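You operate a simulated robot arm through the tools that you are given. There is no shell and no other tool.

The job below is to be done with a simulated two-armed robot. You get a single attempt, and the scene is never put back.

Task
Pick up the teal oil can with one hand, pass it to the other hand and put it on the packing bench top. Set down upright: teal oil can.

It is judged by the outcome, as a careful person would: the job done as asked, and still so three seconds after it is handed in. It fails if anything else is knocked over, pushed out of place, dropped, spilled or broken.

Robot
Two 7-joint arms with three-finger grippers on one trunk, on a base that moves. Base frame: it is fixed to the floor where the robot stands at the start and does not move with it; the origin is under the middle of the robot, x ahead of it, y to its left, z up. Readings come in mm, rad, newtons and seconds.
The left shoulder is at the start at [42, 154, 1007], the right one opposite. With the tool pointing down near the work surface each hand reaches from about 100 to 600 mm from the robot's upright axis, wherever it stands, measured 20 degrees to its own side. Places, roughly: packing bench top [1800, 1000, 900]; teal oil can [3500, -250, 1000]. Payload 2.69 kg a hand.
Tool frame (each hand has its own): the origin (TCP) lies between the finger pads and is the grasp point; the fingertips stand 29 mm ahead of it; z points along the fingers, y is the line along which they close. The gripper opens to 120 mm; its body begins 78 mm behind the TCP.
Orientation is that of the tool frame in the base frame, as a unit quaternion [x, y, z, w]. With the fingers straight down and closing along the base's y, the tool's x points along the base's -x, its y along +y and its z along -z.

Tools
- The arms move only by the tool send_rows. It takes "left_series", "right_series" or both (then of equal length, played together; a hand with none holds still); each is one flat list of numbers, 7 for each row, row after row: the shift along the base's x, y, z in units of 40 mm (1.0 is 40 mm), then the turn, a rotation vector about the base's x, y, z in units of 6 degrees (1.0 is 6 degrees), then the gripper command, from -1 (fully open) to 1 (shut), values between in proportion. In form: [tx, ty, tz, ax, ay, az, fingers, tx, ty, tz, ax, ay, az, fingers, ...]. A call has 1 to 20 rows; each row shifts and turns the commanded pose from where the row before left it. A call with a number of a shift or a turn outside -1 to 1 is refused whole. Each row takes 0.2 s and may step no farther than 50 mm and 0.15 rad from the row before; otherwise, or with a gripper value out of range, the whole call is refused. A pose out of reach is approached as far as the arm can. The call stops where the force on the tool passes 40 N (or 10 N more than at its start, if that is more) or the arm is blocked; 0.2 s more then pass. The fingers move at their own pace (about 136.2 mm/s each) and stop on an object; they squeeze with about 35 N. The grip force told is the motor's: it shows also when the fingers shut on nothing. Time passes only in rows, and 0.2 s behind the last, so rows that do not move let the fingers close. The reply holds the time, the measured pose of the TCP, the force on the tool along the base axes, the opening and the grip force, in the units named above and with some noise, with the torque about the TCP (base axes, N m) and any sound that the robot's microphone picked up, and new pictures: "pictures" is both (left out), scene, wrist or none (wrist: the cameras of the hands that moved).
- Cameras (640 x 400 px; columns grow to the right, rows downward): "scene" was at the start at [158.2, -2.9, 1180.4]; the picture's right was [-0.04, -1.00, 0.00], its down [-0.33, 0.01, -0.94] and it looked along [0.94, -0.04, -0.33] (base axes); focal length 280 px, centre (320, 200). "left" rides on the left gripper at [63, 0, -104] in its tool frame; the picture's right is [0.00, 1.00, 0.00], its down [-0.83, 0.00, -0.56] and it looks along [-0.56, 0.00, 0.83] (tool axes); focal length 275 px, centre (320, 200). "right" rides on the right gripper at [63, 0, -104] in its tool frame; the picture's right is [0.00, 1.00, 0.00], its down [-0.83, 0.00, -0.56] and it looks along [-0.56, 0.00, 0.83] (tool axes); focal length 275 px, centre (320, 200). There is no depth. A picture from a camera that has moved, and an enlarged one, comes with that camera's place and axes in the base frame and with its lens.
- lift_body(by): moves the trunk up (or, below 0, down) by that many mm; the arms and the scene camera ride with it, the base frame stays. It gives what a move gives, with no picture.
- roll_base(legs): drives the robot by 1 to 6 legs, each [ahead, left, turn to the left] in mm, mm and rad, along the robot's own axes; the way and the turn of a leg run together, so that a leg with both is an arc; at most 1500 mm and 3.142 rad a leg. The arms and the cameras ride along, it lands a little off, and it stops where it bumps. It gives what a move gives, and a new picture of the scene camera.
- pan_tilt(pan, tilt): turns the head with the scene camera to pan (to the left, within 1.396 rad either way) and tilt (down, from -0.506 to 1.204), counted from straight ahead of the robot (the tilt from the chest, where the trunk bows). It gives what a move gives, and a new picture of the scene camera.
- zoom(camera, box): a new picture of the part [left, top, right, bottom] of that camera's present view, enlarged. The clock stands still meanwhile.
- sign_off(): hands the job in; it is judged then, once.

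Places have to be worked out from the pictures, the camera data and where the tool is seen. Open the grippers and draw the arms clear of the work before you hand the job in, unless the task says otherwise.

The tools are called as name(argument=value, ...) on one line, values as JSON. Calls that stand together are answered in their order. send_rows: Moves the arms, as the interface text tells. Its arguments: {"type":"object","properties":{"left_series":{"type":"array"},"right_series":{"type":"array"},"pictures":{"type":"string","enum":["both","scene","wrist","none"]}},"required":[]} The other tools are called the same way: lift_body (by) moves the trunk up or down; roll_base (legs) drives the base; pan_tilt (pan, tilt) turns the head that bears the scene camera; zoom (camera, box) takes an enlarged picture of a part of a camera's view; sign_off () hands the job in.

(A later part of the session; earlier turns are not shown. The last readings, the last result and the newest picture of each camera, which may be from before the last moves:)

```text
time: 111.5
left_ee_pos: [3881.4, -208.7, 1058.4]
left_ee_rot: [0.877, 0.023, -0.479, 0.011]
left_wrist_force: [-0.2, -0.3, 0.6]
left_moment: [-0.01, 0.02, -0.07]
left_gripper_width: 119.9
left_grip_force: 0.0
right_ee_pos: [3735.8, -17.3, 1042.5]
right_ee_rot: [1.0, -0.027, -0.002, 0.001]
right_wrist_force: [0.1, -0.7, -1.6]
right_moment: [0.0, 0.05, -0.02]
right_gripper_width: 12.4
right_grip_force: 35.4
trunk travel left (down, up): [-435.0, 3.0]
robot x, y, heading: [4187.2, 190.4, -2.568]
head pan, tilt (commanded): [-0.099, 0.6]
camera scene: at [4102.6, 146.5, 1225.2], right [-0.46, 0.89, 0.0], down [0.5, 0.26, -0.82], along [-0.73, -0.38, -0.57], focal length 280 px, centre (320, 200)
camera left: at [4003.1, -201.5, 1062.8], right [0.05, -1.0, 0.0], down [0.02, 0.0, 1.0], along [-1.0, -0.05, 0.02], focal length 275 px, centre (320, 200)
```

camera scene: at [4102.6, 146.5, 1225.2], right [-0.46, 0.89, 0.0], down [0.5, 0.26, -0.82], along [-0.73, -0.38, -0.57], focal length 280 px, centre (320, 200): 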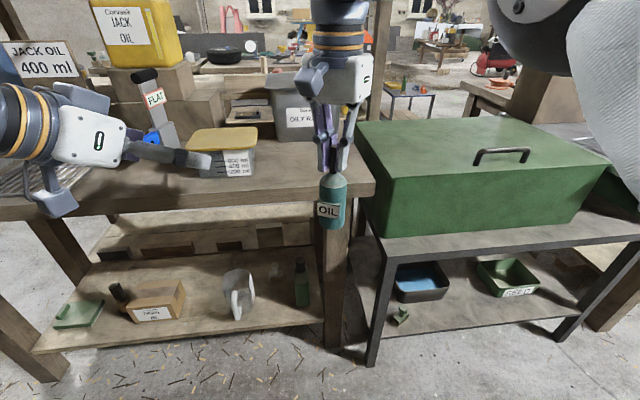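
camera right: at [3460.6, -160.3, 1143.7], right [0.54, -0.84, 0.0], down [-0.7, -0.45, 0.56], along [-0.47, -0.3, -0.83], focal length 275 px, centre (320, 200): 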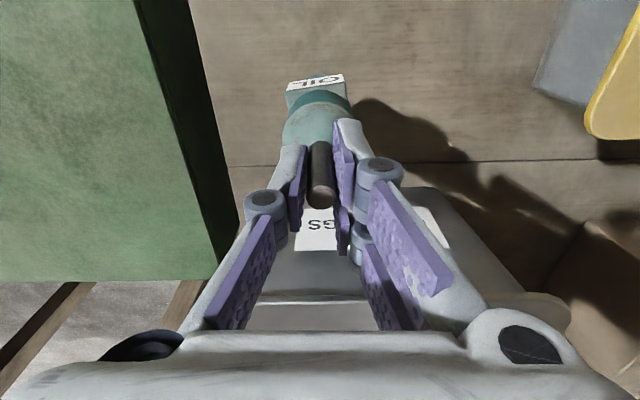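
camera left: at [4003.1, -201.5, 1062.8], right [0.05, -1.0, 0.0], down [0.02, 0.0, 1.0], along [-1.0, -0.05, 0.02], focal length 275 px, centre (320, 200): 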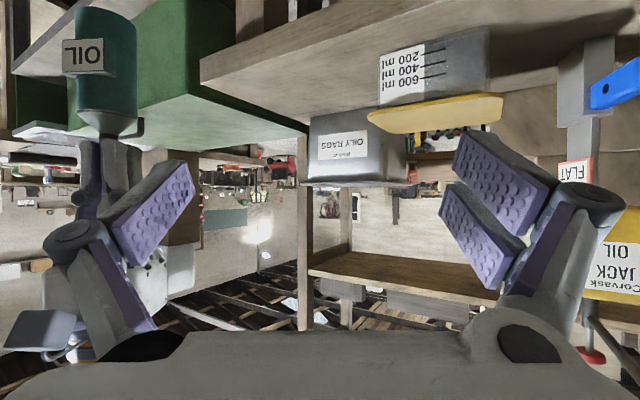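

Both measured poses and the left wrist view agree on the can's place: axis (3736,-17), base z≈902. I bring the left hand to a pre-grasp 120 mm behind the can along its own finger direction.

send_rows(left_series=[-0.187, 0.818, -0.182, 0, 0, 0, -1, -0.187, 0.818, -0.182, 0, 0, 0, -1, -0.187, 0.818, -0.182, 0, 0, 0, -1, -0.187, 0.818, -0.182, 0, 0, 0, -1, -0.187, 0.818, -0.182, 0, 0, 0, -1, -0.187, 0.818, -0.182, 0, 0, 0, -1, 0, 0, 0, 0, 0, 0, -1], pictures="both")

```text
time: 113.0
left_ee_pos: [3836.7, -13.6, 1012.1]
left_ee_rot: [0.878, 0.023, -0.478, 0.011]
left_wrist_force: [-0.1, -0.5, 0.0]
left_moment: [-0.03, -0.01, 0.01]
left_gripper_width: 120.1
left_grip_force: 0.1
right_ee_pos: [3735.0, -17.9, 1040.4]
right_ee_rot: [1.0, -0.027, 0.0, 0.0]
right_wrist_force: [0.1, 0.4, -2.3]
right_moment: [0.04, 0.01, -0.01]
right_gripper_width: 12.2
right_grip_force: 35.3
trunk travel left (down, up): [-435.0, 3.0]
robot x, y, heading: [4184.5, 191.5, -2.567]
head pan, tilt (commanded): [-0.099, 0.6]
camera scene: at [4102.9, 146.1, 1225.2], right [-0.46, 0.89, 0.0], down [0.5, 0.26, -0.83], along [-0.73, -0.38, -0.56], focal length 280 px, centre (320, 200)
camera left: at [3958.4, -6.0, 1016.6], right [0.05, -1.0, 0.0], down [0.02, 0.0, 1.0], along [-1.0, -0.05, 0.02], focal length 275 px, centre (320, 200)
```

scene: 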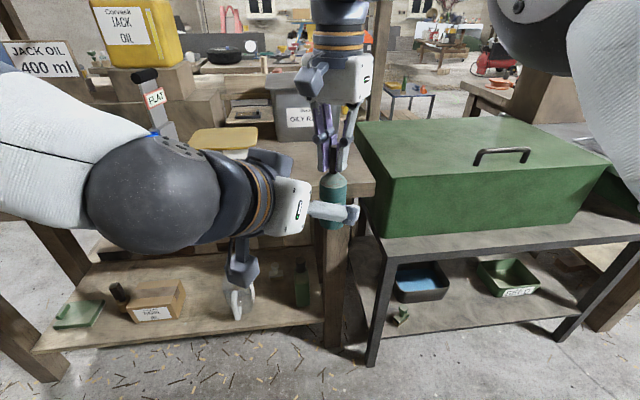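
left: 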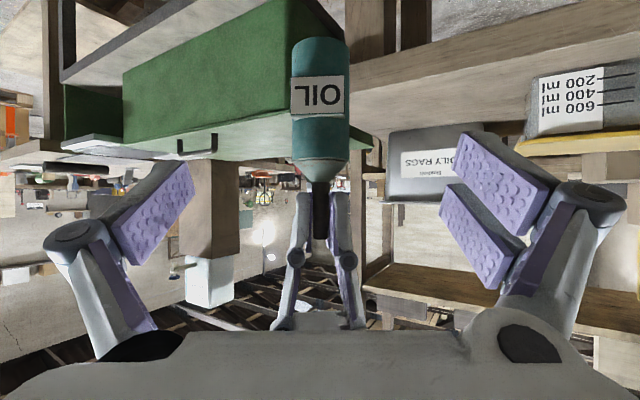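

The can is centred in the left wrist view (col 321) with the plate facing the palm; base z≈904. I advance three quarters of the way and look.

send_rows(left_series=[-0.633, -0.0375, -0.381, 0, 0, 0, -1, -0.633, -0.0375, -0.381, 0, 0, 0, -1, -0.633, -0.0375, -0.381, 0, 0, 0, -1, 0, 0, 0, 0, 0, 0, -1], pictures="both")

zoom(camera="scene", box=[240, 90, 420, 260])

```text
time: 114.0
left_ee_pos: [3762.4, -17.5, 971.9]
left_ee_rot: [0.878, 0.022, -0.479, 0.011]
left_wrist_force: [0.0, -0.8, 0.4]
left_moment: [-0.01, 0.03, 0.0]
left_gripper_width: 120.0
left_grip_force: 0.0
right_ee_pos: [3735.9, -17.4, 1041.8]
right_ee_rot: [1.0, -0.028, 0.0, -0.001]
right_wrist_force: [0.4, 0.7, -2.1]
right_moment: [0.02, 0.01, -0.02]
right_gripper_width: 12.5
right_grip_force: 35.4
trunk travel left (down, up): [-435.0, 3.0]
robot x, y, heading: [4185.3, 185.7, -2.565]
head pan, tilt (commanded): [-0.099, 0.6]
camera scene: at [4103.0, 146.4, 1225.2], right [-0.46, 0.89, 0.0], down [0.5, 0.26, -0.83], along [-0.73, -0.38, -0.56], focal length 280 px, centre (320, 200)
camera left: at [3884.3, -10.4, 975.3], right [0.05, -1.0, 0.0], down [0.02, 0.0, 1.0], along [-1.0, -0.05, 0.02], focal length 275 px, centre (320, 200)
```

scene: 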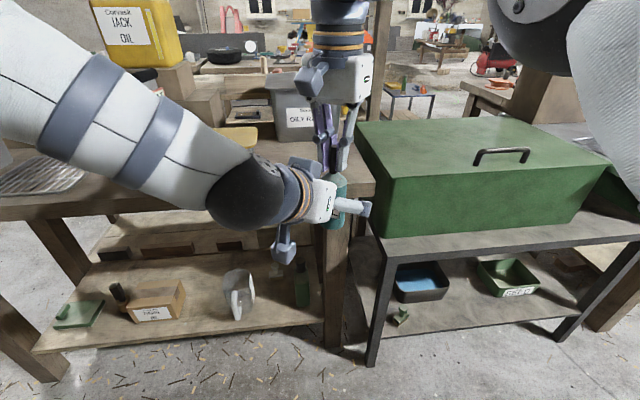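
left: 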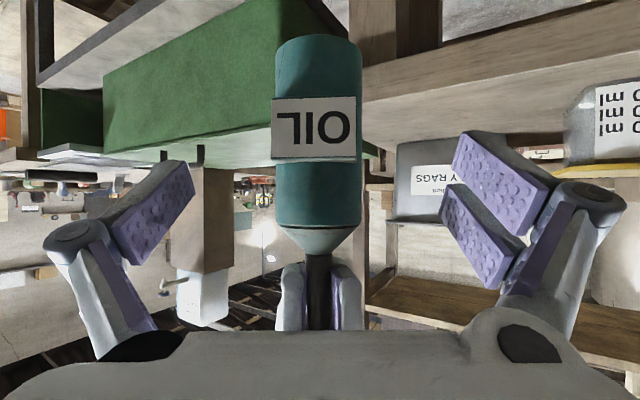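

```text
2.35 times, centred on (330, 175) of scene
camera zoom: at [4103.0, 146.4, 1225.2], right [-0.46, 0.89, 0.0], down [0.5, 0.26, -0.83], along [-0.73, -0.38, -0.56], focal length 658 px, centre (296, 259)
```

zoom: 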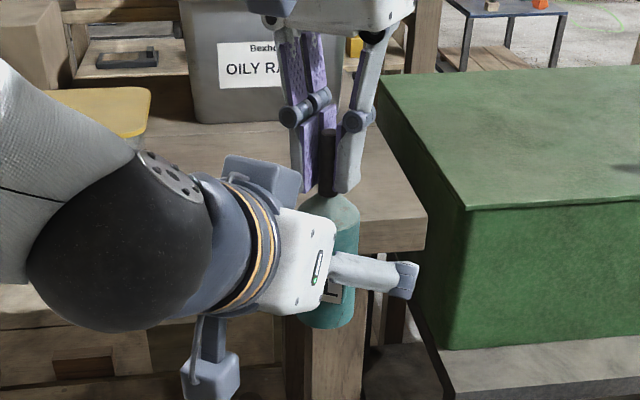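

Alignment is within ~1 mm. I finish the last ~27 mm of the approach.

send_rows(left_series=[-0.33, 0.0, -0.25, 0, 0, 0, -1, -0.335, -0.005, -0.25, 0, 0, 0, -1, 0, 0, 0, 0, 0, 0, -1], pictures="both")

zoom(camera="scene", box=[240, 90, 420, 260])

```text
time: 114.8
left_ee_pos: [3733.8, -16.8, 950.8]
left_ee_rot: [0.878, 0.021, -0.478, 0.011]
left_wrist_force: [0.4, -0.3, -0.5]
left_moment: [0.02, -0.01, 0.0]
left_gripper_width: 120.0
left_grip_force: 0.0
right_ee_pos: [3735.1, -16.6, 1041.3]
right_ee_rot: [1.0, -0.027, -0.001, 0.0]
right_wrist_force: [0.6, -0.2, -1.6]
right_moment: [-0.01, 0.0, 0.02]
right_gripper_width: 11.9
right_grip_force: 35.2
trunk travel left (down, up): [-435.0, 3.0]
robot x, y, heading: [4183.2, 187.7, -2.566]
head pan, tilt (commanded): [-0.099, 0.6]
camera scene: at [4102.8, 146.5, 1225.2], right [-0.46, 0.89, 0.0], down [0.5, 0.26, -0.83], along [-0.73, -0.38, -0.56], focal length 280 px, centre (320, 200)
camera left: at [3856.7, -10.1, 954.7], right [0.05, -1.0, 0.0], down [0.02, 0.0, 1.0], along [-1.0, -0.05, 0.02], focal length 275 px, centre (320, 200)
```

scene: 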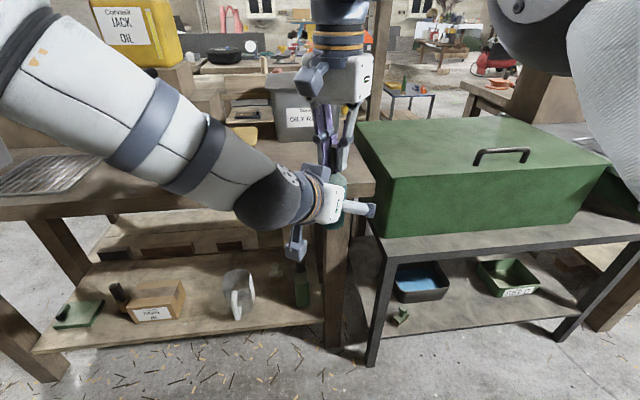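
left: 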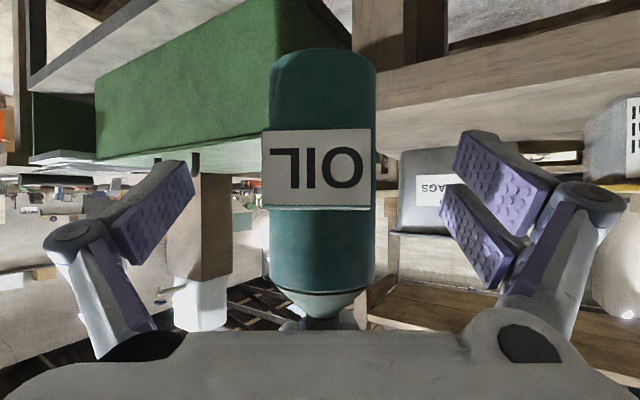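

```text
2.35 times, centred on (330, 175) of scene
camera zoom: at [4102.8, 146.5, 1225.2], right [-0.46, 0.89, 0.0], down [0.5, 0.26, -0.83], along [-0.73, -0.38, -0.56], focal length 658 px, centre (296, 259)
```

zoom: 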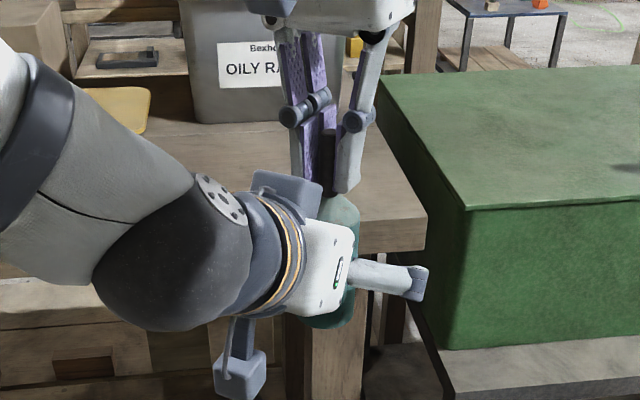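

The can is centred between the left fingers (offset <1 mm). I close the left gripper on the can body, pre-shaping first.

send_rows(left_series=[0, 0, 0, 0, 0, 0, -0.3, 0, 0, 0, 0, 0, 0, 0.1, 0, 0, 0, 0, 0, 0, 0.3, 0, 0, 0, 0, 0, 0, 1, 0, 0, 0, 0, 0, 0, 1, 0, 0, 0, 0, 0, 0, 1], pictures="both")

zoom(camera="scene", box=[240, 90, 420, 260])

```text
time: 116.2
left_ee_pos: [3734.8, -17.5, 950.8]
left_ee_rot: [0.878, 0.023, -0.477, 0.011]
left_wrist_force: [-0.8, -5.4, -0.2]
left_moment: [0.12, 0.02, 0.01]
left_gripper_width: 43.7
left_grip_force: 35.3
right_ee_pos: [3734.2, -16.3, 1041.1]
right_ee_rot: [1.0, -0.028, -0.001, 0.0]
right_wrist_force: [0.2, 4.9, -0.1]
right_moment: [0.33, -0.02, 0.03]
right_gripper_width: 12.1
right_grip_force: 35.1
trunk travel left (down, up): [-435.0, 3.0]
robot x, y, heading: [4188.6, 186.3, -2.565]
head pan, tilt (commanded): [-0.099, 0.6]
camera scene: at [4102.6, 146.5, 1225.2], right [-0.46, 0.89, 0.0], down [0.5, 0.26, -0.82], along [-0.73, -0.38, -0.57], focal length 280 px, centre (320, 200)
camera left: at [3856.7, -10.3, 954.7], right [0.05, -1.0, 0.0], down [0.02, 0.0, 1.0], along [-1.0, -0.05, 0.02], focal length 275 px, centre (320, 200)
```

scene: 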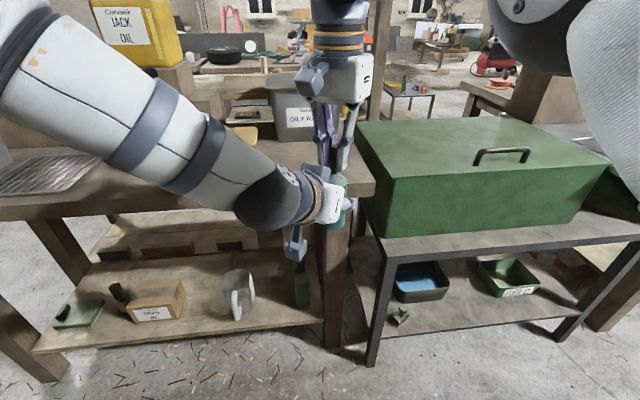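
left: 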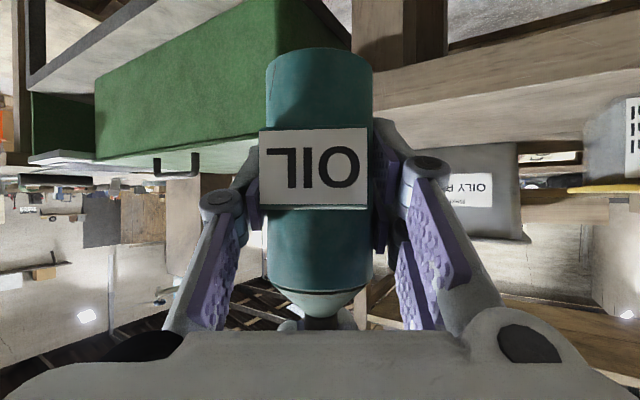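

```text
2.35 times, centred on (330, 175) of scene
camera zoom: at [4102.6, 146.5, 1225.2], right [-0.46, 0.89, 0.0], down [0.5, 0.26, -0.82], along [-0.73, -0.38, -0.57], focal length 658 px, centre (296, 259)
```

zoom: 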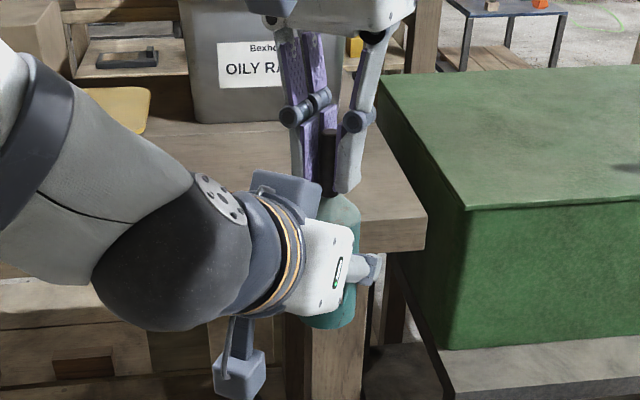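

Left hand has the can at 35 N; now both hands hold it. I open the right gripper to 60 mm and watch the can.

send_rows(left_series=[0, 0, 0, 0, 0, 0, 1, 0, 0, 0, 0, 0, 0, 1, 0, 0, 0, 0, 0, 0, 1, 0, 0, 0, 0, 0, 0, 1], right_series=[0, 0, 0, 0, 0, 0, 0.7, 0, 0, 0, 0, 0, 0, 0.3, 0, 0, 0, 0, 0, 0, 0, 0, 0, 0, 0, 0, 0, 0], pictures="both")

```text
time: 117.2
left_ee_pos: [3734.2, -16.9, 951.3]
left_ee_rot: [0.878, 0.022, -0.478, 0.011]
left_wrist_force: [0.7, -0.5, 1.2]
left_moment: [-0.04, 0.0, 0.04]
left_gripper_width: 43.5
left_grip_force: 34.9
right_ee_pos: [3735.5, -16.0, 1041.3]
right_ee_rot: [1.0, -0.027, -0.001, 0.0]
right_wrist_force: [0.9, 0.8, -0.2]
right_moment: [0.0, 0.05, 0.01]
right_gripper_width: 60.0
right_grip_force: 0.0
trunk travel left (down, up): [-435.0, 3.0]
robot x, y, heading: [4186.3, 191.0, -2.569]
head pan, tilt (commanded): [-0.099, 0.6]
camera scene: at [4102.6, 146.5, 1225.2], right [-0.46, 0.89, 0.0], down [0.5, 0.26, -0.82], along [-0.73, -0.38, -0.57], focal length 280 px, centre (320, 200)
camera right: at [3797.1, -20.8, 1146.0], right [-0.05, -1.0, 0.0], down [-0.83, 0.04, 0.56], along [-0.56, 0.03, -0.83], focal length 275 px, centre (320, 200)
camera left: at [3856.7, -10.0, 954.7], right [0.05, -1.0, 0.0], down [0.02, 0.0, 1.0], along [-1.0, -0.05, 0.02], focal length 275 px, centre (320, 200)
```

scene: 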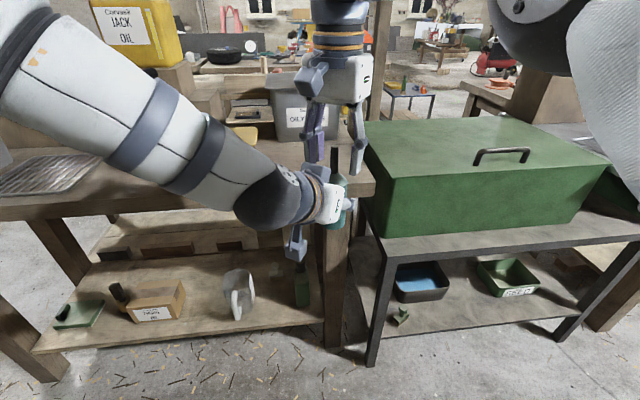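
right: 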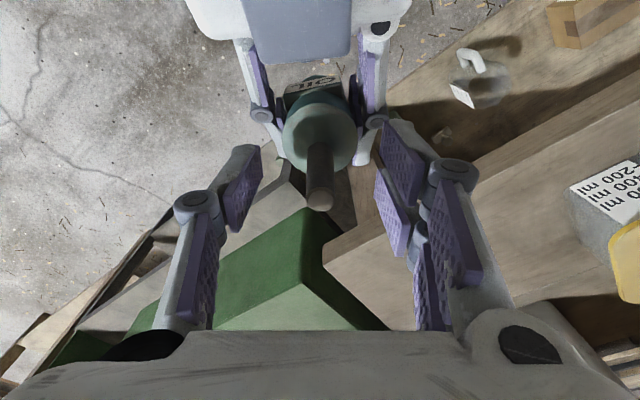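
left: 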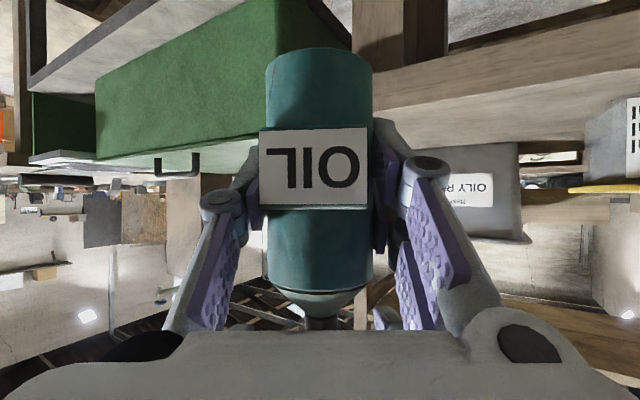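

The left hand holds the can firmly by itself. I lower the left hand 80 mm while the right rises, so the spout clears the right fingers, then draw the right hand off to its side.

send_rows(left_series=[0, 0, -0.4, 0, 0, 0, 1, 0, 0, -0.5, 0, 0, 0, 1, 0, 0, -0.6, 0, 0, 0, 1, 0, 0, -0.5, 0, 0, 0, 1, 0, 0, 0, 0, 0, 0, 1, 0, 0, 0, 0, 0, 0, 1, 0, 0, 0, 0, 0, 0, 1, 0, 0, 0, 0, 0, 0, 1, 0, 0, 0, 0, 0, 0, 1, 0, 0, 0, 0, 0, 0, 1], right_series=[0, 0, 0.3, 0, 0, 0, 0, 0, 0, 0.3, 0, 0, 0, 0, 0, 0, 0.3, 0, 0, 0, 0, 0, 0, 0.1, 0, 0, 0, 0, 0.2, 0.6, 0, 0, 0, 1, 0, 0.2, 0.6, 0, 0, 0, 1, 0, 0.2, 0.6, 0, 0, 0, 1, 0, 0.2, 0.6, 0, 0, 0, 1, 0, 0.2, 0.2, 0, 0, 0, 1, 0, 0, 0, 0, 0, 0, 1, 0], pictures="both")

```text
time: 119.5
left_ee_pos: [3731.5, -15.4, 869.9]
left_ee_rot: [0.878, 0.024, -0.478, 0.012]
left_wrist_force: [-0.2, 0.0, 0.2]
left_moment: [0.02, -0.03, 0.01]
left_gripper_width: 43.4
left_grip_force: 35.1
right_ee_pos: [3775.3, 86.2, 1079.8]
right_ee_rot: [0.959, 0.285, -0.001, 0.0]
right_wrist_force: [0.6, -0.2, -0.1]
right_moment: [0.02, 0.02, -0.02]
right_gripper_width: 59.8
right_grip_force: 0.1
trunk travel left (down, up): [-435.0, 3.0]
robot x, y, heading: [4185.9, 190.0, -2.568]
head pan, tilt (commanded): [-0.099, 0.6]
camera scene: at [4102.4, 146.5, 1225.1], right [-0.46, 0.89, 0.0], down [0.5, 0.26, -0.82], along [-0.73, -0.38, -0.57], focal length 280 px, centre (320, 200)
camera right: at [3827.3, 120.8, 1185.7], right [0.55, -0.84, 0.0], down [-0.69, -0.46, 0.56], along [-0.47, -0.31, -0.83], focal length 275 px, centre (320, 200)
camera left: at [3854.0, -8.0, 873.5], right [0.05, -1.0, 0.0], down [0.02, 0.0, 1.0], along [-1.0, -0.05, 0.02], focal length 275 px, centre (320, 200)
```

scene: 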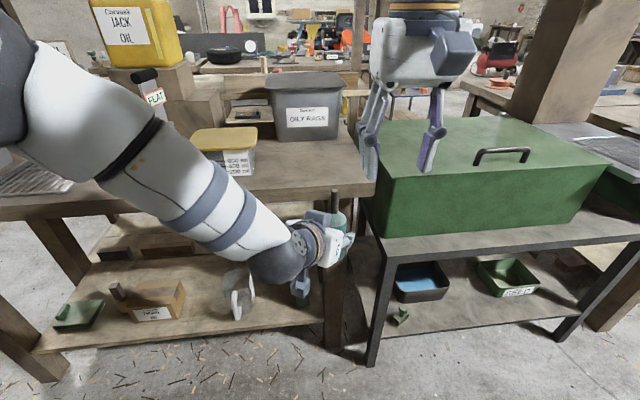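
right: 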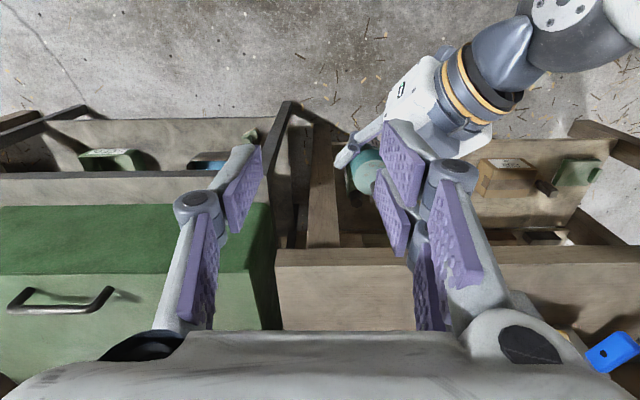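
left: 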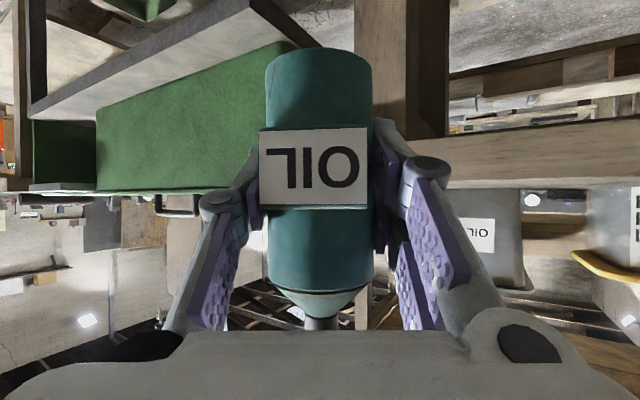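

Handover complete: the left hand holds the can, right hand is clear. I raise the can to a carrying height above the bench tops and bring it closer.

send_rows(left_series=[0.2, -0.1, 0.7, 0, 0, 0, 1, 0.42, -0.17, 0.7, 0, 0, 0, 1, 0.42, -0.17, 0.7, 0, 0, 0, 1, 0.42, -0.17, 0.7, 0, 0, 0, 1, 0.42, -0.17, 0.7, 0, 0, 0, 1, 0, 0, 0, 0, 0, 0, 1], pictures="wrist")

pan_tilt(pan=-1.0, tilt=0.35)

pan_tilt(pan=-0.5, tilt=0.35)

```text
time: 120.8
left_ee_pos: [3809.5, -46.7, 1009.4]
left_ee_rot: [0.878, 0.022, -0.477, 0.01]
left_wrist_force: [-0.4, 0.3, -2.0]
left_moment: [0.02, -0.04, -0.01]
left_gripper_width: 43.5
left_grip_force: 35.5
right_ee_pos: [3775.8, 86.7, 1080.0]
right_ee_rot: [0.959, 0.284, 0.0, 0.001]
right_wrist_force: [0.2, -0.7, -0.7]
right_moment: [-0.02, 0.01, -0.01]
right_gripper_width: 60.0
right_grip_force: 0.0
trunk travel left (down, up): [-435.0, 3.0]
robot x, y, heading: [4183.0, 189.2, -2.569]
head pan, tilt (commanded): [-0.099, 0.6]
camera left: at [3931.1, -38.1, 1012.9], right [0.05, -1.0, 0.0], down [0.01, 0.0, 1.0], along [-1.0, -0.05, 0.01], focal length 275 px, centre (320, 200)
```

left: 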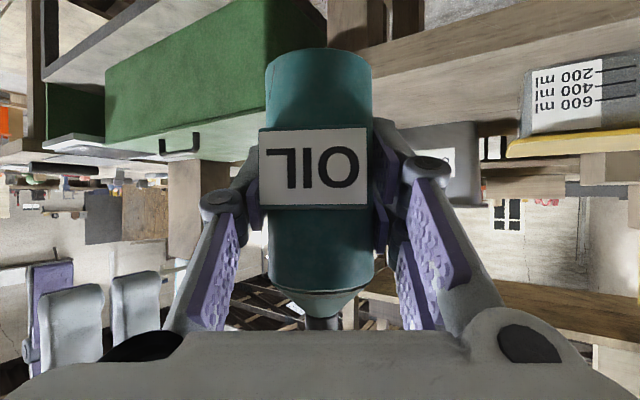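

```text
time: 122.0
left_ee_pos: [3809.8, -45.2, 1010.7]
left_ee_rot: [0.878, 0.022, -0.478, 0.011]
left_wrist_force: [-0.1, 0.6, -2.6]
left_moment: [0.0, -0.01, 0.0]
left_gripper_width: 43.6
left_grip_force: 35.0
right_ee_pos: [3776.1, 86.5, 1081.1]
right_ee_rot: [0.959, 0.282, -0.001, 0.0]
right_wrist_force: [-0.5, 0.4, 0.0]
right_moment: [-0.01, 0.01, -0.02]
right_gripper_width: 60.1
right_grip_force: 0.1
trunk travel left (down, up): [-435.0, 3.0]
robot x, y, heading: [4180.0, 191.9, -2.567]
head pan, tilt (commanded): [-1.0, 0.351]
camera scene: at [4096.4, 225.3, 1247.9], right [0.41, 0.91, 0.0], down [0.31, -0.14, -0.94], along [-0.86, 0.39, -0.34], focal length 280 px, centre (320, 200)
```

scene: 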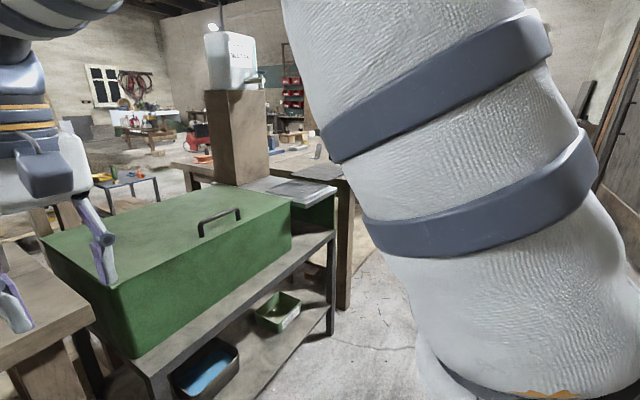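

```text
time: 123.0
left_ee_pos: [3810.1, -45.1, 1008.7]
left_ee_rot: [0.878, 0.023, -0.478, 0.011]
left_wrist_force: [0.7, -0.4, -1.6]
left_moment: [0.01, -0.02, 0.0]
left_gripper_width: 43.7
left_grip_force: 35.2
right_ee_pos: [3776.8, 86.8, 1080.7]
right_ee_rot: [0.959, 0.284, 0.0, 0.0]
right_wrist_force: [-0.3, 0.5, 0.1]
right_moment: [0.0, 0.0, 0.01]
right_gripper_width: 60.0
right_grip_force: 0.0
trunk travel left (down, up): [-435.0, 3.0]
robot x, y, heading: [4181.7, 187.8, -2.563]
head pan, tilt (commanded): [-0.499, 0.351]
camera scene: at [4088.4, 180.0, 1248.0], right [-0.07, 1.0, 0.0], down [0.34, 0.03, -0.94], along [-0.94, -0.07, -0.34], focal length 280 px, centre (320, 200)
```

scene: 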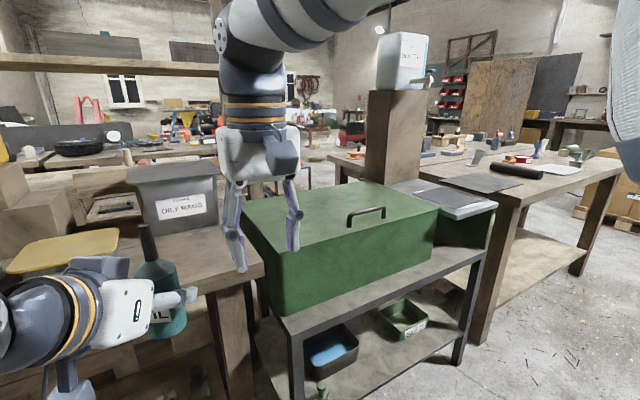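

The can is secure at carry height. I can see the packing bench from this side beyond the chest table; I zoom in to understand how the tables are arranged.

zoom(camera="scene", box=[320, 110, 640, 310])

zoom(camera="scene", box=[460, 110, 640, 222])

```text
2.00 times, centred on (480, 210) of scene
camera zoom: at [4088.4, 180.0, 1248.0], right [-0.07, 1.0, 0.0], down [0.34, 0.03, -0.94], along [-0.94, -0.07, -0.34], focal length 559 px, centre (0, 180)
```

zoom: 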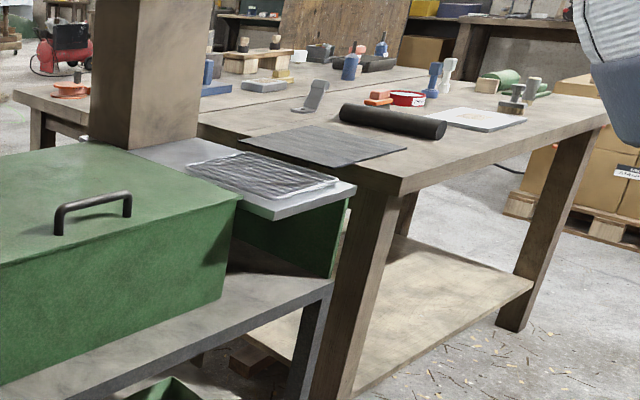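

```text
3.56 times, centred on (550, 166) of scene
camera zoom: at [4088.4, 180.0, 1248.0], right [-0.07, 1.0, 0.0], down [0.34, 0.03, -0.94], along [-0.94, -0.07, -0.34], focal length 994 px, centre (-498, 321)
```

zoom: 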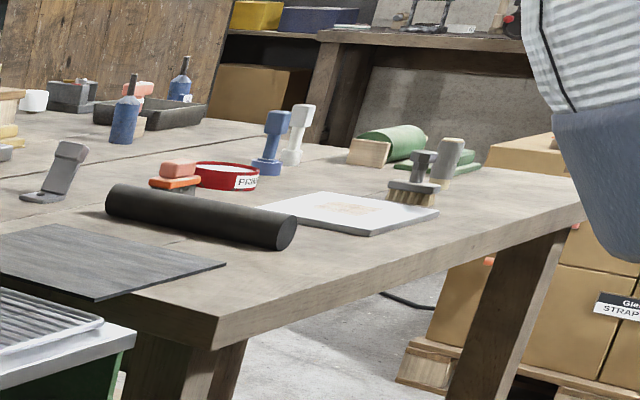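

The bench nearer to me here is a second one; the packing bench at (1800,1000) is the far one that I first saw from the front, so I'll go back the way I came. First I check how far my left elbow sticks out now.

pan_tilt(pan=1.2, tilt=0.4)

pan_tilt(pan=0.6, tilt=0.6)

```text
time: 124.7
left_ee_pos: [3809.0, -45.1, 1009.7]
left_ee_rot: [0.878, 0.022, -0.477, 0.011]
left_wrist_force: [-0.1, 0.5, -2.6]
left_moment: [0.01, -0.01, 0.01]
left_gripper_width: 43.5
left_grip_force: 35.6
right_ee_pos: [3775.8, 85.9, 1080.7]
right_ee_rot: [0.959, 0.283, -0.001, 0.0]
right_wrist_force: [0.5, 1.0, -0.5]
right_moment: [0.01, 0.01, 0.0]
right_gripper_width: 60.1
right_grip_force: 0.0
trunk travel left (down, up): [-435.0, 3.0]
robot x, y, heading: [4185.4, 189.3, -2.571]
head pan, tilt (commanded): [1.201, 0.4]
camera scene: at [4200.0, 96.2, 1243.4], right [-0.98, -0.2, 0.0], down [-0.08, 0.38, -0.92], along [0.19, -0.9, -0.39], focal length 280 px, centre (320, 200)
```

scene: 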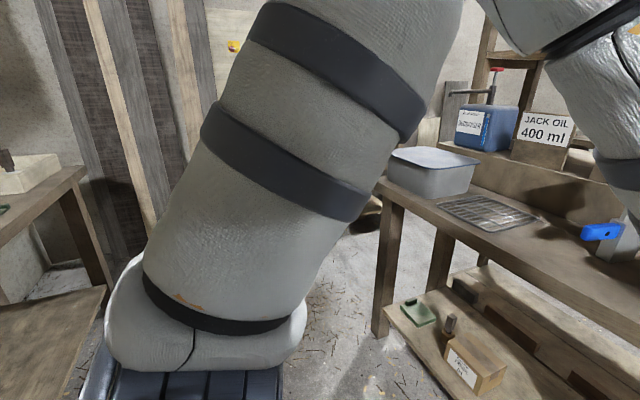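

```text
time: 125.7
left_ee_pos: [3809.2, -45.3, 1008.5]
left_ee_rot: [0.878, 0.024, -0.477, 0.012]
left_wrist_force: [0.1, -0.1, -1.8]
left_moment: [0.0, -0.01, 0.0]
left_gripper_width: 43.6
left_grip_force: 35.4
right_ee_pos: [3776.0, 87.4, 1080.9]
right_ee_rot: [0.959, 0.283, -0.001, 0.001]
right_wrist_force: [-0.8, 0.3, 0.1]
right_moment: [0.01, -0.01, -0.02]
right_gripper_width: 59.6
right_grip_force: 0.0
trunk travel left (down, up): [-435.0, 3.0]
robot x, y, heading: [4184.0, 190.2, -2.567]
head pan, tilt (commanded): [0.6, 0.6]
camera scene: at [4147.3, 105.3, 1225.2], right [-0.92, 0.38, 0.0], down [0.22, 0.52, -0.83], along [-0.32, -0.76, -0.56], focal length 280 px, centre (320, 200)
```

scene: 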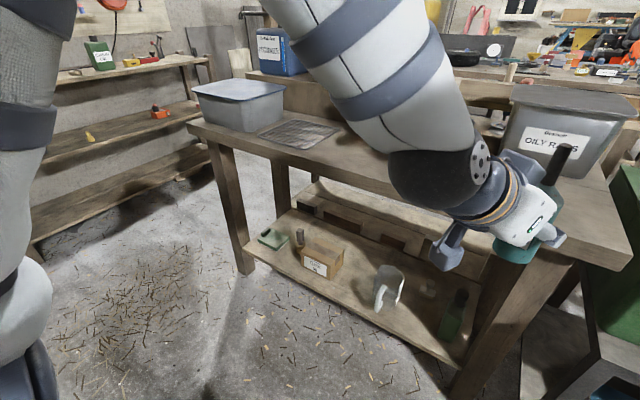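

Left elbow is high and about 380 mm out, which is fine on the low-shelf side. I extend the right hand forward a bit to keep its elbow narrow, then strafe left along the aisle toward the gap.

send_rows(right_series=[-0.65, -0.3, 0.15, 0, 0, 0, 0, -0.65, -0.3, 0.15, 0, 0, 0, 0, -0.65, -0.3, 0.15, 0, 0, 0, 0], pictures="none")

roll_base(legs=[[0, 1000, 0.0], [0, 590, -0.006]])

pan_tilt(pan=0.0, tilt=0.5)

```text
time: 126.5
left_ee_pos: [3808.4, -45.8, 1008.6]
left_ee_rot: [0.879, 0.023, -0.477, 0.011]
left_wrist_force: [0.4, -0.4, -2.5]
left_moment: [-0.01, 0.0, -0.02]
left_gripper_width: 43.7
left_grip_force: 35.1
right_ee_pos: [3696.3, 46.8, 1096.8]
right_ee_rot: [0.959, 0.284, 0.002, 0.0]
right_wrist_force: [0.1, 0.1, -0.7]
right_moment: [-0.02, 0.01, -0.01]
right_gripper_width: 59.7
right_grip_force: 0.1
trunk travel left (down, up): [-435.0, 3.0]
robot x, y, heading: [4181.4, 190.8, -2.569]
head pan, tilt (commanded): [0.6, 0.6]
```

```text
time: 139.2
left_ee_pos: [4686.9, -1383.8, 1010.4]
left_ee_rot: [0.878, 0.026, -0.478, 0.013]
left_wrist_force: [0.1, 0.4, -2.5]
left_moment: [-0.01, 0.01, -0.01]
left_gripper_width: 43.4
left_grip_force: 35.5
right_ee_pos: [4572.6, -1291.9, 1098.3]
right_ee_rot: [0.958, 0.287, 0.0, 0.001]
right_wrist_force: [0.3, 0.1, 0.7]
right_moment: [0.02, -0.01, 0.02]
right_gripper_width: 60.1
right_grip_force: 0.1
trunk travel left (down, up): [-435.0, 3.0]
robot x, y, heading: [5062.1, -1147.7, -2.559]
head pan, tilt (commanded): [0.6, 0.6]
camera scene: at [5023.5, -1231.0, 1225.2], right [-0.93, 0.38, 0.0], down [0.21, 0.52, -0.82], along [-0.31, -0.76, -0.57], focal length 280 px, centre (320, 200)
```

scene: 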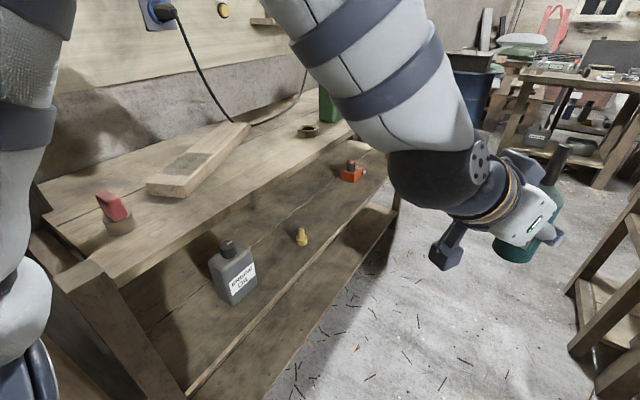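

```text
time: 140.2
left_ee_pos: [4685.6, -1383.4, 1009.9]
left_ee_rot: [0.878, 0.026, -0.478, 0.013]
left_wrist_force: [0.1, 0.7, -2.0]
left_moment: [-0.04, -0.03, -0.02]
left_gripper_width: 43.4
left_grip_force: 34.9
right_ee_pos: [4571.7, -1292.2, 1098.4]
right_ee_rot: [0.958, 0.287, 0.0, 0.0]
right_wrist_force: [0.2, -0.1, -0.6]
right_moment: [-0.01, -0.01, 0.0]
right_gripper_width: 60.0
right_grip_force: 0.1
trunk travel left (down, up): [-435.0, 3.0]
robot x, y, heading: [5061.0, -1144.3, -2.563]
head pan, tilt (commanded): [0.0, 0.499]
camera scene: at [4980.9, -1199.3, 1234.3], right [-0.55, 0.83, 0.0], down [0.4, 0.26, -0.88], along [-0.73, -0.48, -0.48], focal length 280 px, centre (320, 200)
```

scene: 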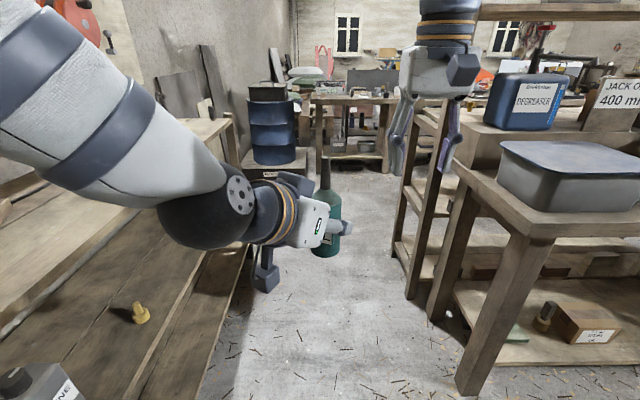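

I'm lined up with the gap (b≈3685, gap 3215–4130). I drive forward through it in two legs, keeping heading parallel to the rack.

roll_base(legs=[[1100, 0, -0.012]])

```text
time: 145.8
left_ee_pos: [3775.1, -1991.2, 1009.2]
left_ee_rot: [0.878, 0.028, -0.478, 0.014]
left_wrist_force: [-0.8, 0.3, -2.0]
left_moment: [-0.03, 0.05, 0.01]
left_gripper_width: 43.2
left_grip_force: 35.4
right_ee_pos: [3661.1, -1900.0, 1099.1]
right_ee_rot: [0.957, 0.29, -0.001, 0.0]
right_wrist_force: [0.9, -0.2, 0.1]
right_moment: [0.0, 0.0, -0.01]
right_gripper_width: 59.8
right_grip_force: 0.1
trunk travel left (down, up): [-435.0, 3.0]
robot x, y, heading: [4150.0, -1752.7, -2.556]
head pan, tilt (commanded): [0.0, 0.499]
camera scene: at [4068.5, -1805.2, 1234.3], right [-0.56, 0.83, 0.0], down [0.4, 0.27, -0.88], along [-0.73, -0.49, -0.48], focal length 280 px, centre (320, 200)
```

scene: 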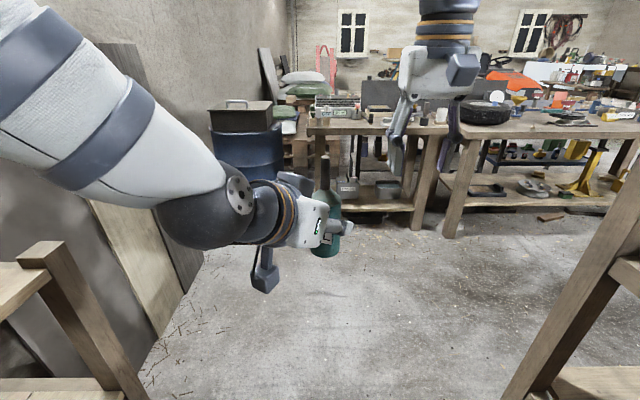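

Centred well (b≈3708). I continue forward out of the gap.

roll_base(legs=[[1080, 0, -0.02]])

```text
time: 151.4
left_ee_pos: [2853.3, -2586.3, 1009.9]
left_ee_rot: [0.878, 0.021, -0.478, 0.01]
left_wrist_force: [-0.6, 0.7, -1.8]
left_moment: [-0.02, -0.03, -0.01]
left_gripper_width: 43.4
left_grip_force: 35.1
right_ee_pos: [2739.7, -2491.5, 1098.4]
right_ee_rot: [0.96, 0.281, -0.001, 0.0]
right_wrist_force: [-0.5, 0.5, -0.2]
right_moment: [-0.03, -0.01, 0.03]
right_gripper_width: 60.1
right_grip_force: 0.0
trunk travel left (down, up): [-435.0, 3.0]
robot x, y, heading: [3230.6, -2353.9, -2.576]
head pan, tilt (commanded): [0.0, 0.499]
camera scene: at [3148.8, -2404.8, 1234.3], right [-0.54, 0.84, 0.0], down [0.4, 0.26, -0.88], along [-0.74, -0.47, -0.48], focal length 280 px, centre (320, 200)
```

scene: 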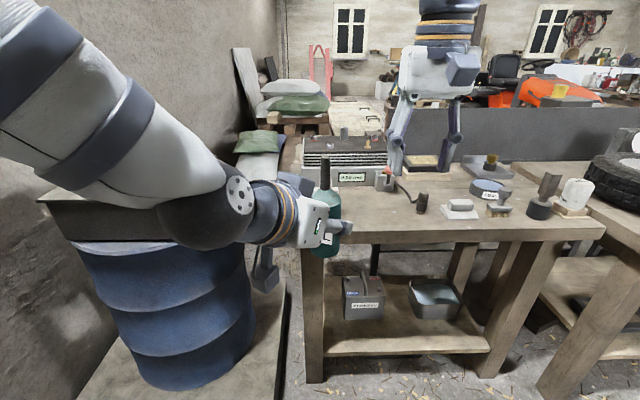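

Out of the gap at (a≈1461, b≈3721). I turn right 90° to face along the corridor, and raise the can 50 mm.

roll_base(legs=[[0, 0, -1.571]])

send_rows(left_series=[0, 0, 0.4, 0, 0, 0, 1, 0, 0, 0.4, 0, 0, 0, 1, 0, 0, 0.4, 0, 0, 0, 1], pictures="scene")

```text
time: 155.6
left_ee_pos: [2983.7, -1984.8, 1010.1]
left_ee_rot: [0.646, -0.596, -0.35, -0.325]
left_wrist_force: [-0.5, 0.5, -1.8]
left_moment: [0.03, 0.06, -0.03]
left_gripper_width: 43.3
left_grip_force: 35.2
right_ee_pos: [3074.4, -1869.1, 1099.0]
right_ee_rot: [0.886, -0.464, -0.001, 0.0]
right_wrist_force: [0.5, -0.4, -0.2]
right_moment: [0.0, 0.01, 0.03]
right_gripper_width: 60.2
right_grip_force: 0.0
trunk travel left (down, up): [-435.0, 3.0]
robot x, y, heading: [3229.6, -2354.7, 2.178]
head pan, tilt (commanded): [0.0, 0.499]
camera scene: at [3175.3, -2273.0, 1234.3], right [0.82, 0.57, 0.0], down [0.27, -0.39, -0.88], along [-0.5, 0.72, -0.48], focal length 280 px, centre (320, 200)
```

scene: 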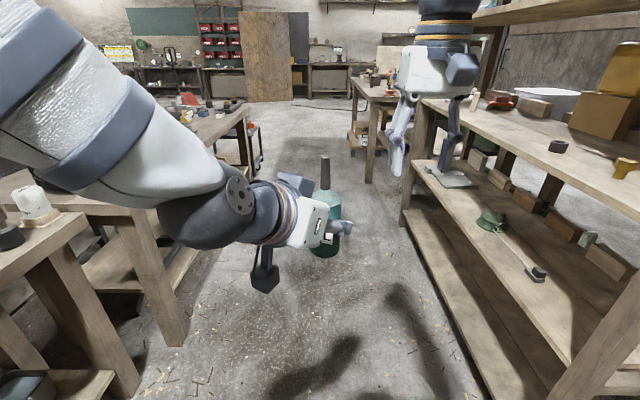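

```text
time: 156.3
left_ee_pos: [2984.3, -1985.3, 1056.7]
left_ee_rot: [0.646, -0.596, -0.35, -0.325]
left_wrist_force: [-0.4, 0.1, -2.8]
left_moment: [-0.01, 0.03, -0.06]
left_gripper_width: 43.2
left_grip_force: 34.9
right_ee_pos: [3072.8, -1868.5, 1098.1]
right_ee_rot: [0.886, -0.464, -0.001, -0.001]
right_wrist_force: [0.6, -0.2, -0.2]
right_moment: [-0.02, 0.0, 0.03]
right_gripper_width: 60.0
right_grip_force: 0.1
trunk travel left (down, up): [-435.0, 3.0]
robot x, y, heading: [3226.0, -2348.2, 2.175]
head pan, tilt (commanded): [0.0, 0.499]
camera scene: at [3175.0, -2273.3, 1234.3], right [0.82, 0.57, 0.0], down [0.27, -0.39, -0.88], along [-0.5, 0.72, -0.48], focal length 280 px, centre (320, 200)
```

scene: 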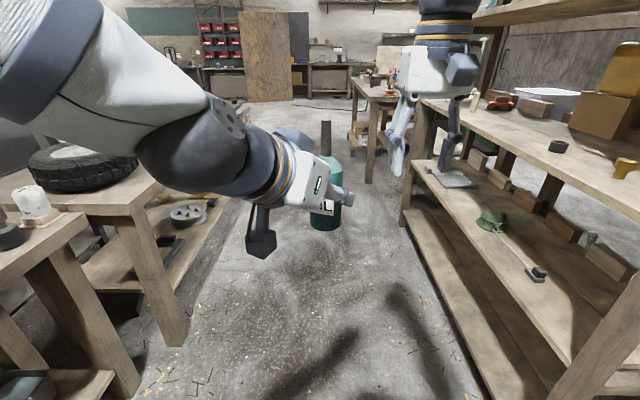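

The corridor is clear. I drive forward along it toward the packing bench in two legs.

roll_base(legs=[[1440, 0, 0.0]])

roll_base(legs=[[1300, 0, -0.02]])

```text
time: 163.4
left_ee_pos: [2141.0, -834.8, 1057.2]
left_ee_rot: [0.656, -0.584, -0.356, -0.319]
left_wrist_force: [-0.5, 0.1, -2.1]
left_moment: [0.02, 0.01, -0.02]
left_gripper_width: 43.3
left_grip_force: 34.9
right_ee_pos: [2227.5, -716.4, 1100.2]
right_ee_rot: [0.893, -0.449, 0.0, 0.0]
right_wrist_force: [-0.6, 0.0, -0.5]
right_moment: [0.01, 0.01, -0.02]
right_gripper_width: 60.1
right_grip_force: 0.0
trunk travel left (down, up): [-435.0, 3.0]
robot x, y, heading: [2398.7, -1198.9, 2.213]
head pan, tilt (commanded): [0.0, 0.499]
camera scene: at [2342.2, -1115.8, 1234.3], right [0.8, 0.6, 0.0], down [0.29, -0.38, -0.88], along [-0.52, 0.71, -0.48], focal length 280 px, centre (320, 200)
```

scene: 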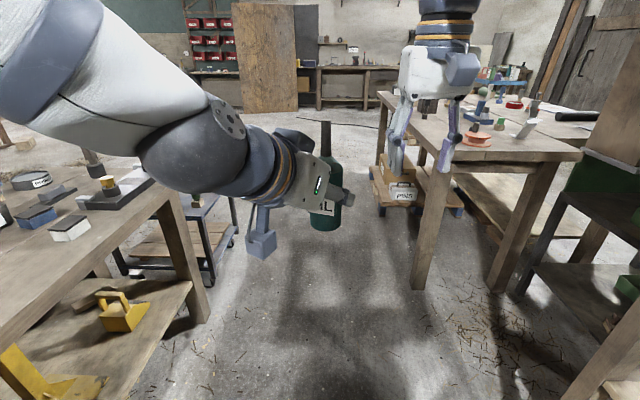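

```text
time: 170.0
left_ee_pos: [1395.6, 224.2, 1056.4]
left_ee_rot: [0.647, -0.594, -0.352, -0.324]
left_wrist_force: [0.0, -0.1, -1.8]
left_moment: [0.01, 0.02, 0.0]
left_gripper_width: 43.1
left_grip_force: 34.7
right_ee_pos: [1486.4, 339.2, 1099.0]
right_ee_rot: [0.887, -0.463, -0.001, 0.0]
right_wrist_force: [-0.2, -0.4, -0.3]
right_moment: [0.01, 0.01, 0.02]
right_gripper_width: 59.9
right_grip_force: 0.1
trunk travel left (down, up): [-435.0, 3.0]
robot x, y, heading: [1646.7, -143.7, 2.176]
head pan, tilt (commanded): [0.0, 0.499]
camera scene: at [1588.8, -63.3, 1234.3], right [0.82, 0.57, 0.0], down [0.27, -0.39, -0.88], along [-0.5, 0.72, -0.48], focal length 280 px, centre (320, 200)
```

scene: 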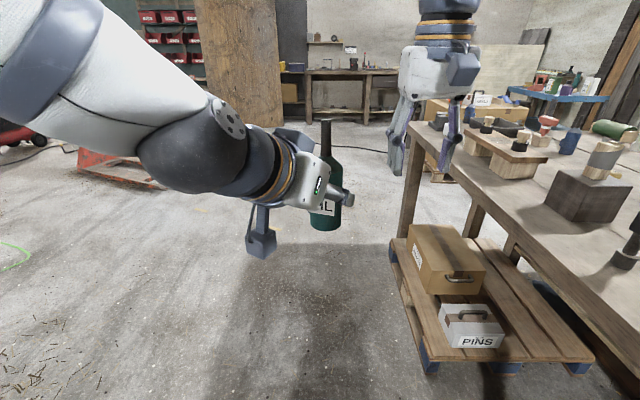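

I'm beside the packing bench now (a≈1312, b≈1006). I turn right to face the bench, with the can carried well above its surface.

roll_base(legs=[[0, 0, -1.609]])

pan_tilt(pan=0.35, tilt=0.5)

```text
time: 174.2
left_ee_pos: [2013.0, 99.2, 1057.4]
left_ee_rot: [-0.033, 0.878, 0.017, 0.478]
left_wrist_force: [0.7, -0.7, -2.4]
left_moment: [-0.01, -0.01, -0.01]
left_gripper_width: 43.1
left_grip_force: 34.9
right_ee_pos: [2128.8, 8.4, 1099.8]
right_ee_rot: [-0.294, 0.956, 0.001, 0.001]
right_wrist_force: [-0.3, -0.5, 0.4]
right_moment: [-0.04, 0.0, 0.0]
right_gripper_width: 60.1
right_grip_force: 0.1
trunk travel left (down, up): [-435.0, 3.0]
robot x, y, heading: [1644.9, -144.8, 0.602]
head pan, tilt (commanded): [0.0, 0.499]
camera scene: at [1723.9, -88.2, 1234.3], right [0.56, -0.83, 0.0], down [-0.4, -0.27, -0.88], along [0.72, 0.5, -0.48], focal length 280 px, centre (320, 200)
```

scene: 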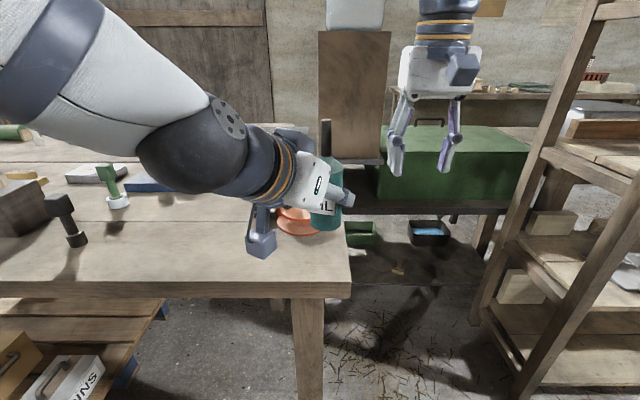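

```text
time: 175.0
left_ee_pos: [2012.5, 98.6, 1056.6]
left_ee_rot: [-0.033, 0.878, 0.016, 0.477]
left_wrist_force: [0.0, -1.5, -1.5]
left_moment: [0.01, 0.03, 0.01]
left_gripper_width: 42.9
left_grip_force: 34.4
right_ee_pos: [2127.6, 9.4, 1098.6]
right_ee_rot: [-0.296, 0.955, 0.0, 0.001]
right_wrist_force: [1.0, 0.2, -0.3]
right_moment: [0.02, 0.02, -0.01]
right_gripper_width: 59.8
right_grip_force: 0.1
trunk travel left (down, up): [-435.0, 3.0]
robot x, y, heading: [1642.1, -144.0, 0.605]
head pan, tilt (commanded): [0.351, 0.499]
camera scene: at [1701.7, -65.5, 1234.3], right [0.81, -0.58, 0.0], down [-0.28, -0.39, -0.88], along [0.51, 0.71, -0.48], focal length 280 px, centre (320, 200)
```

scene: 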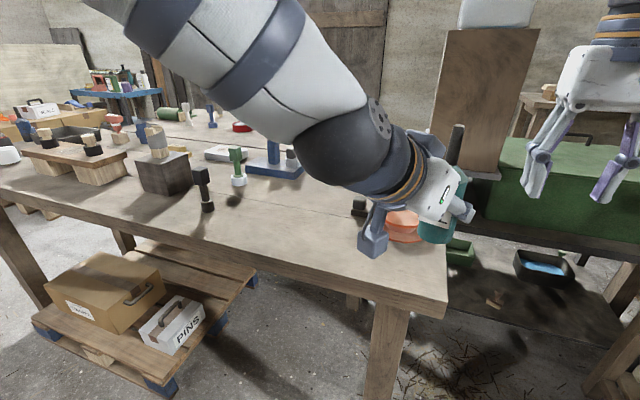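

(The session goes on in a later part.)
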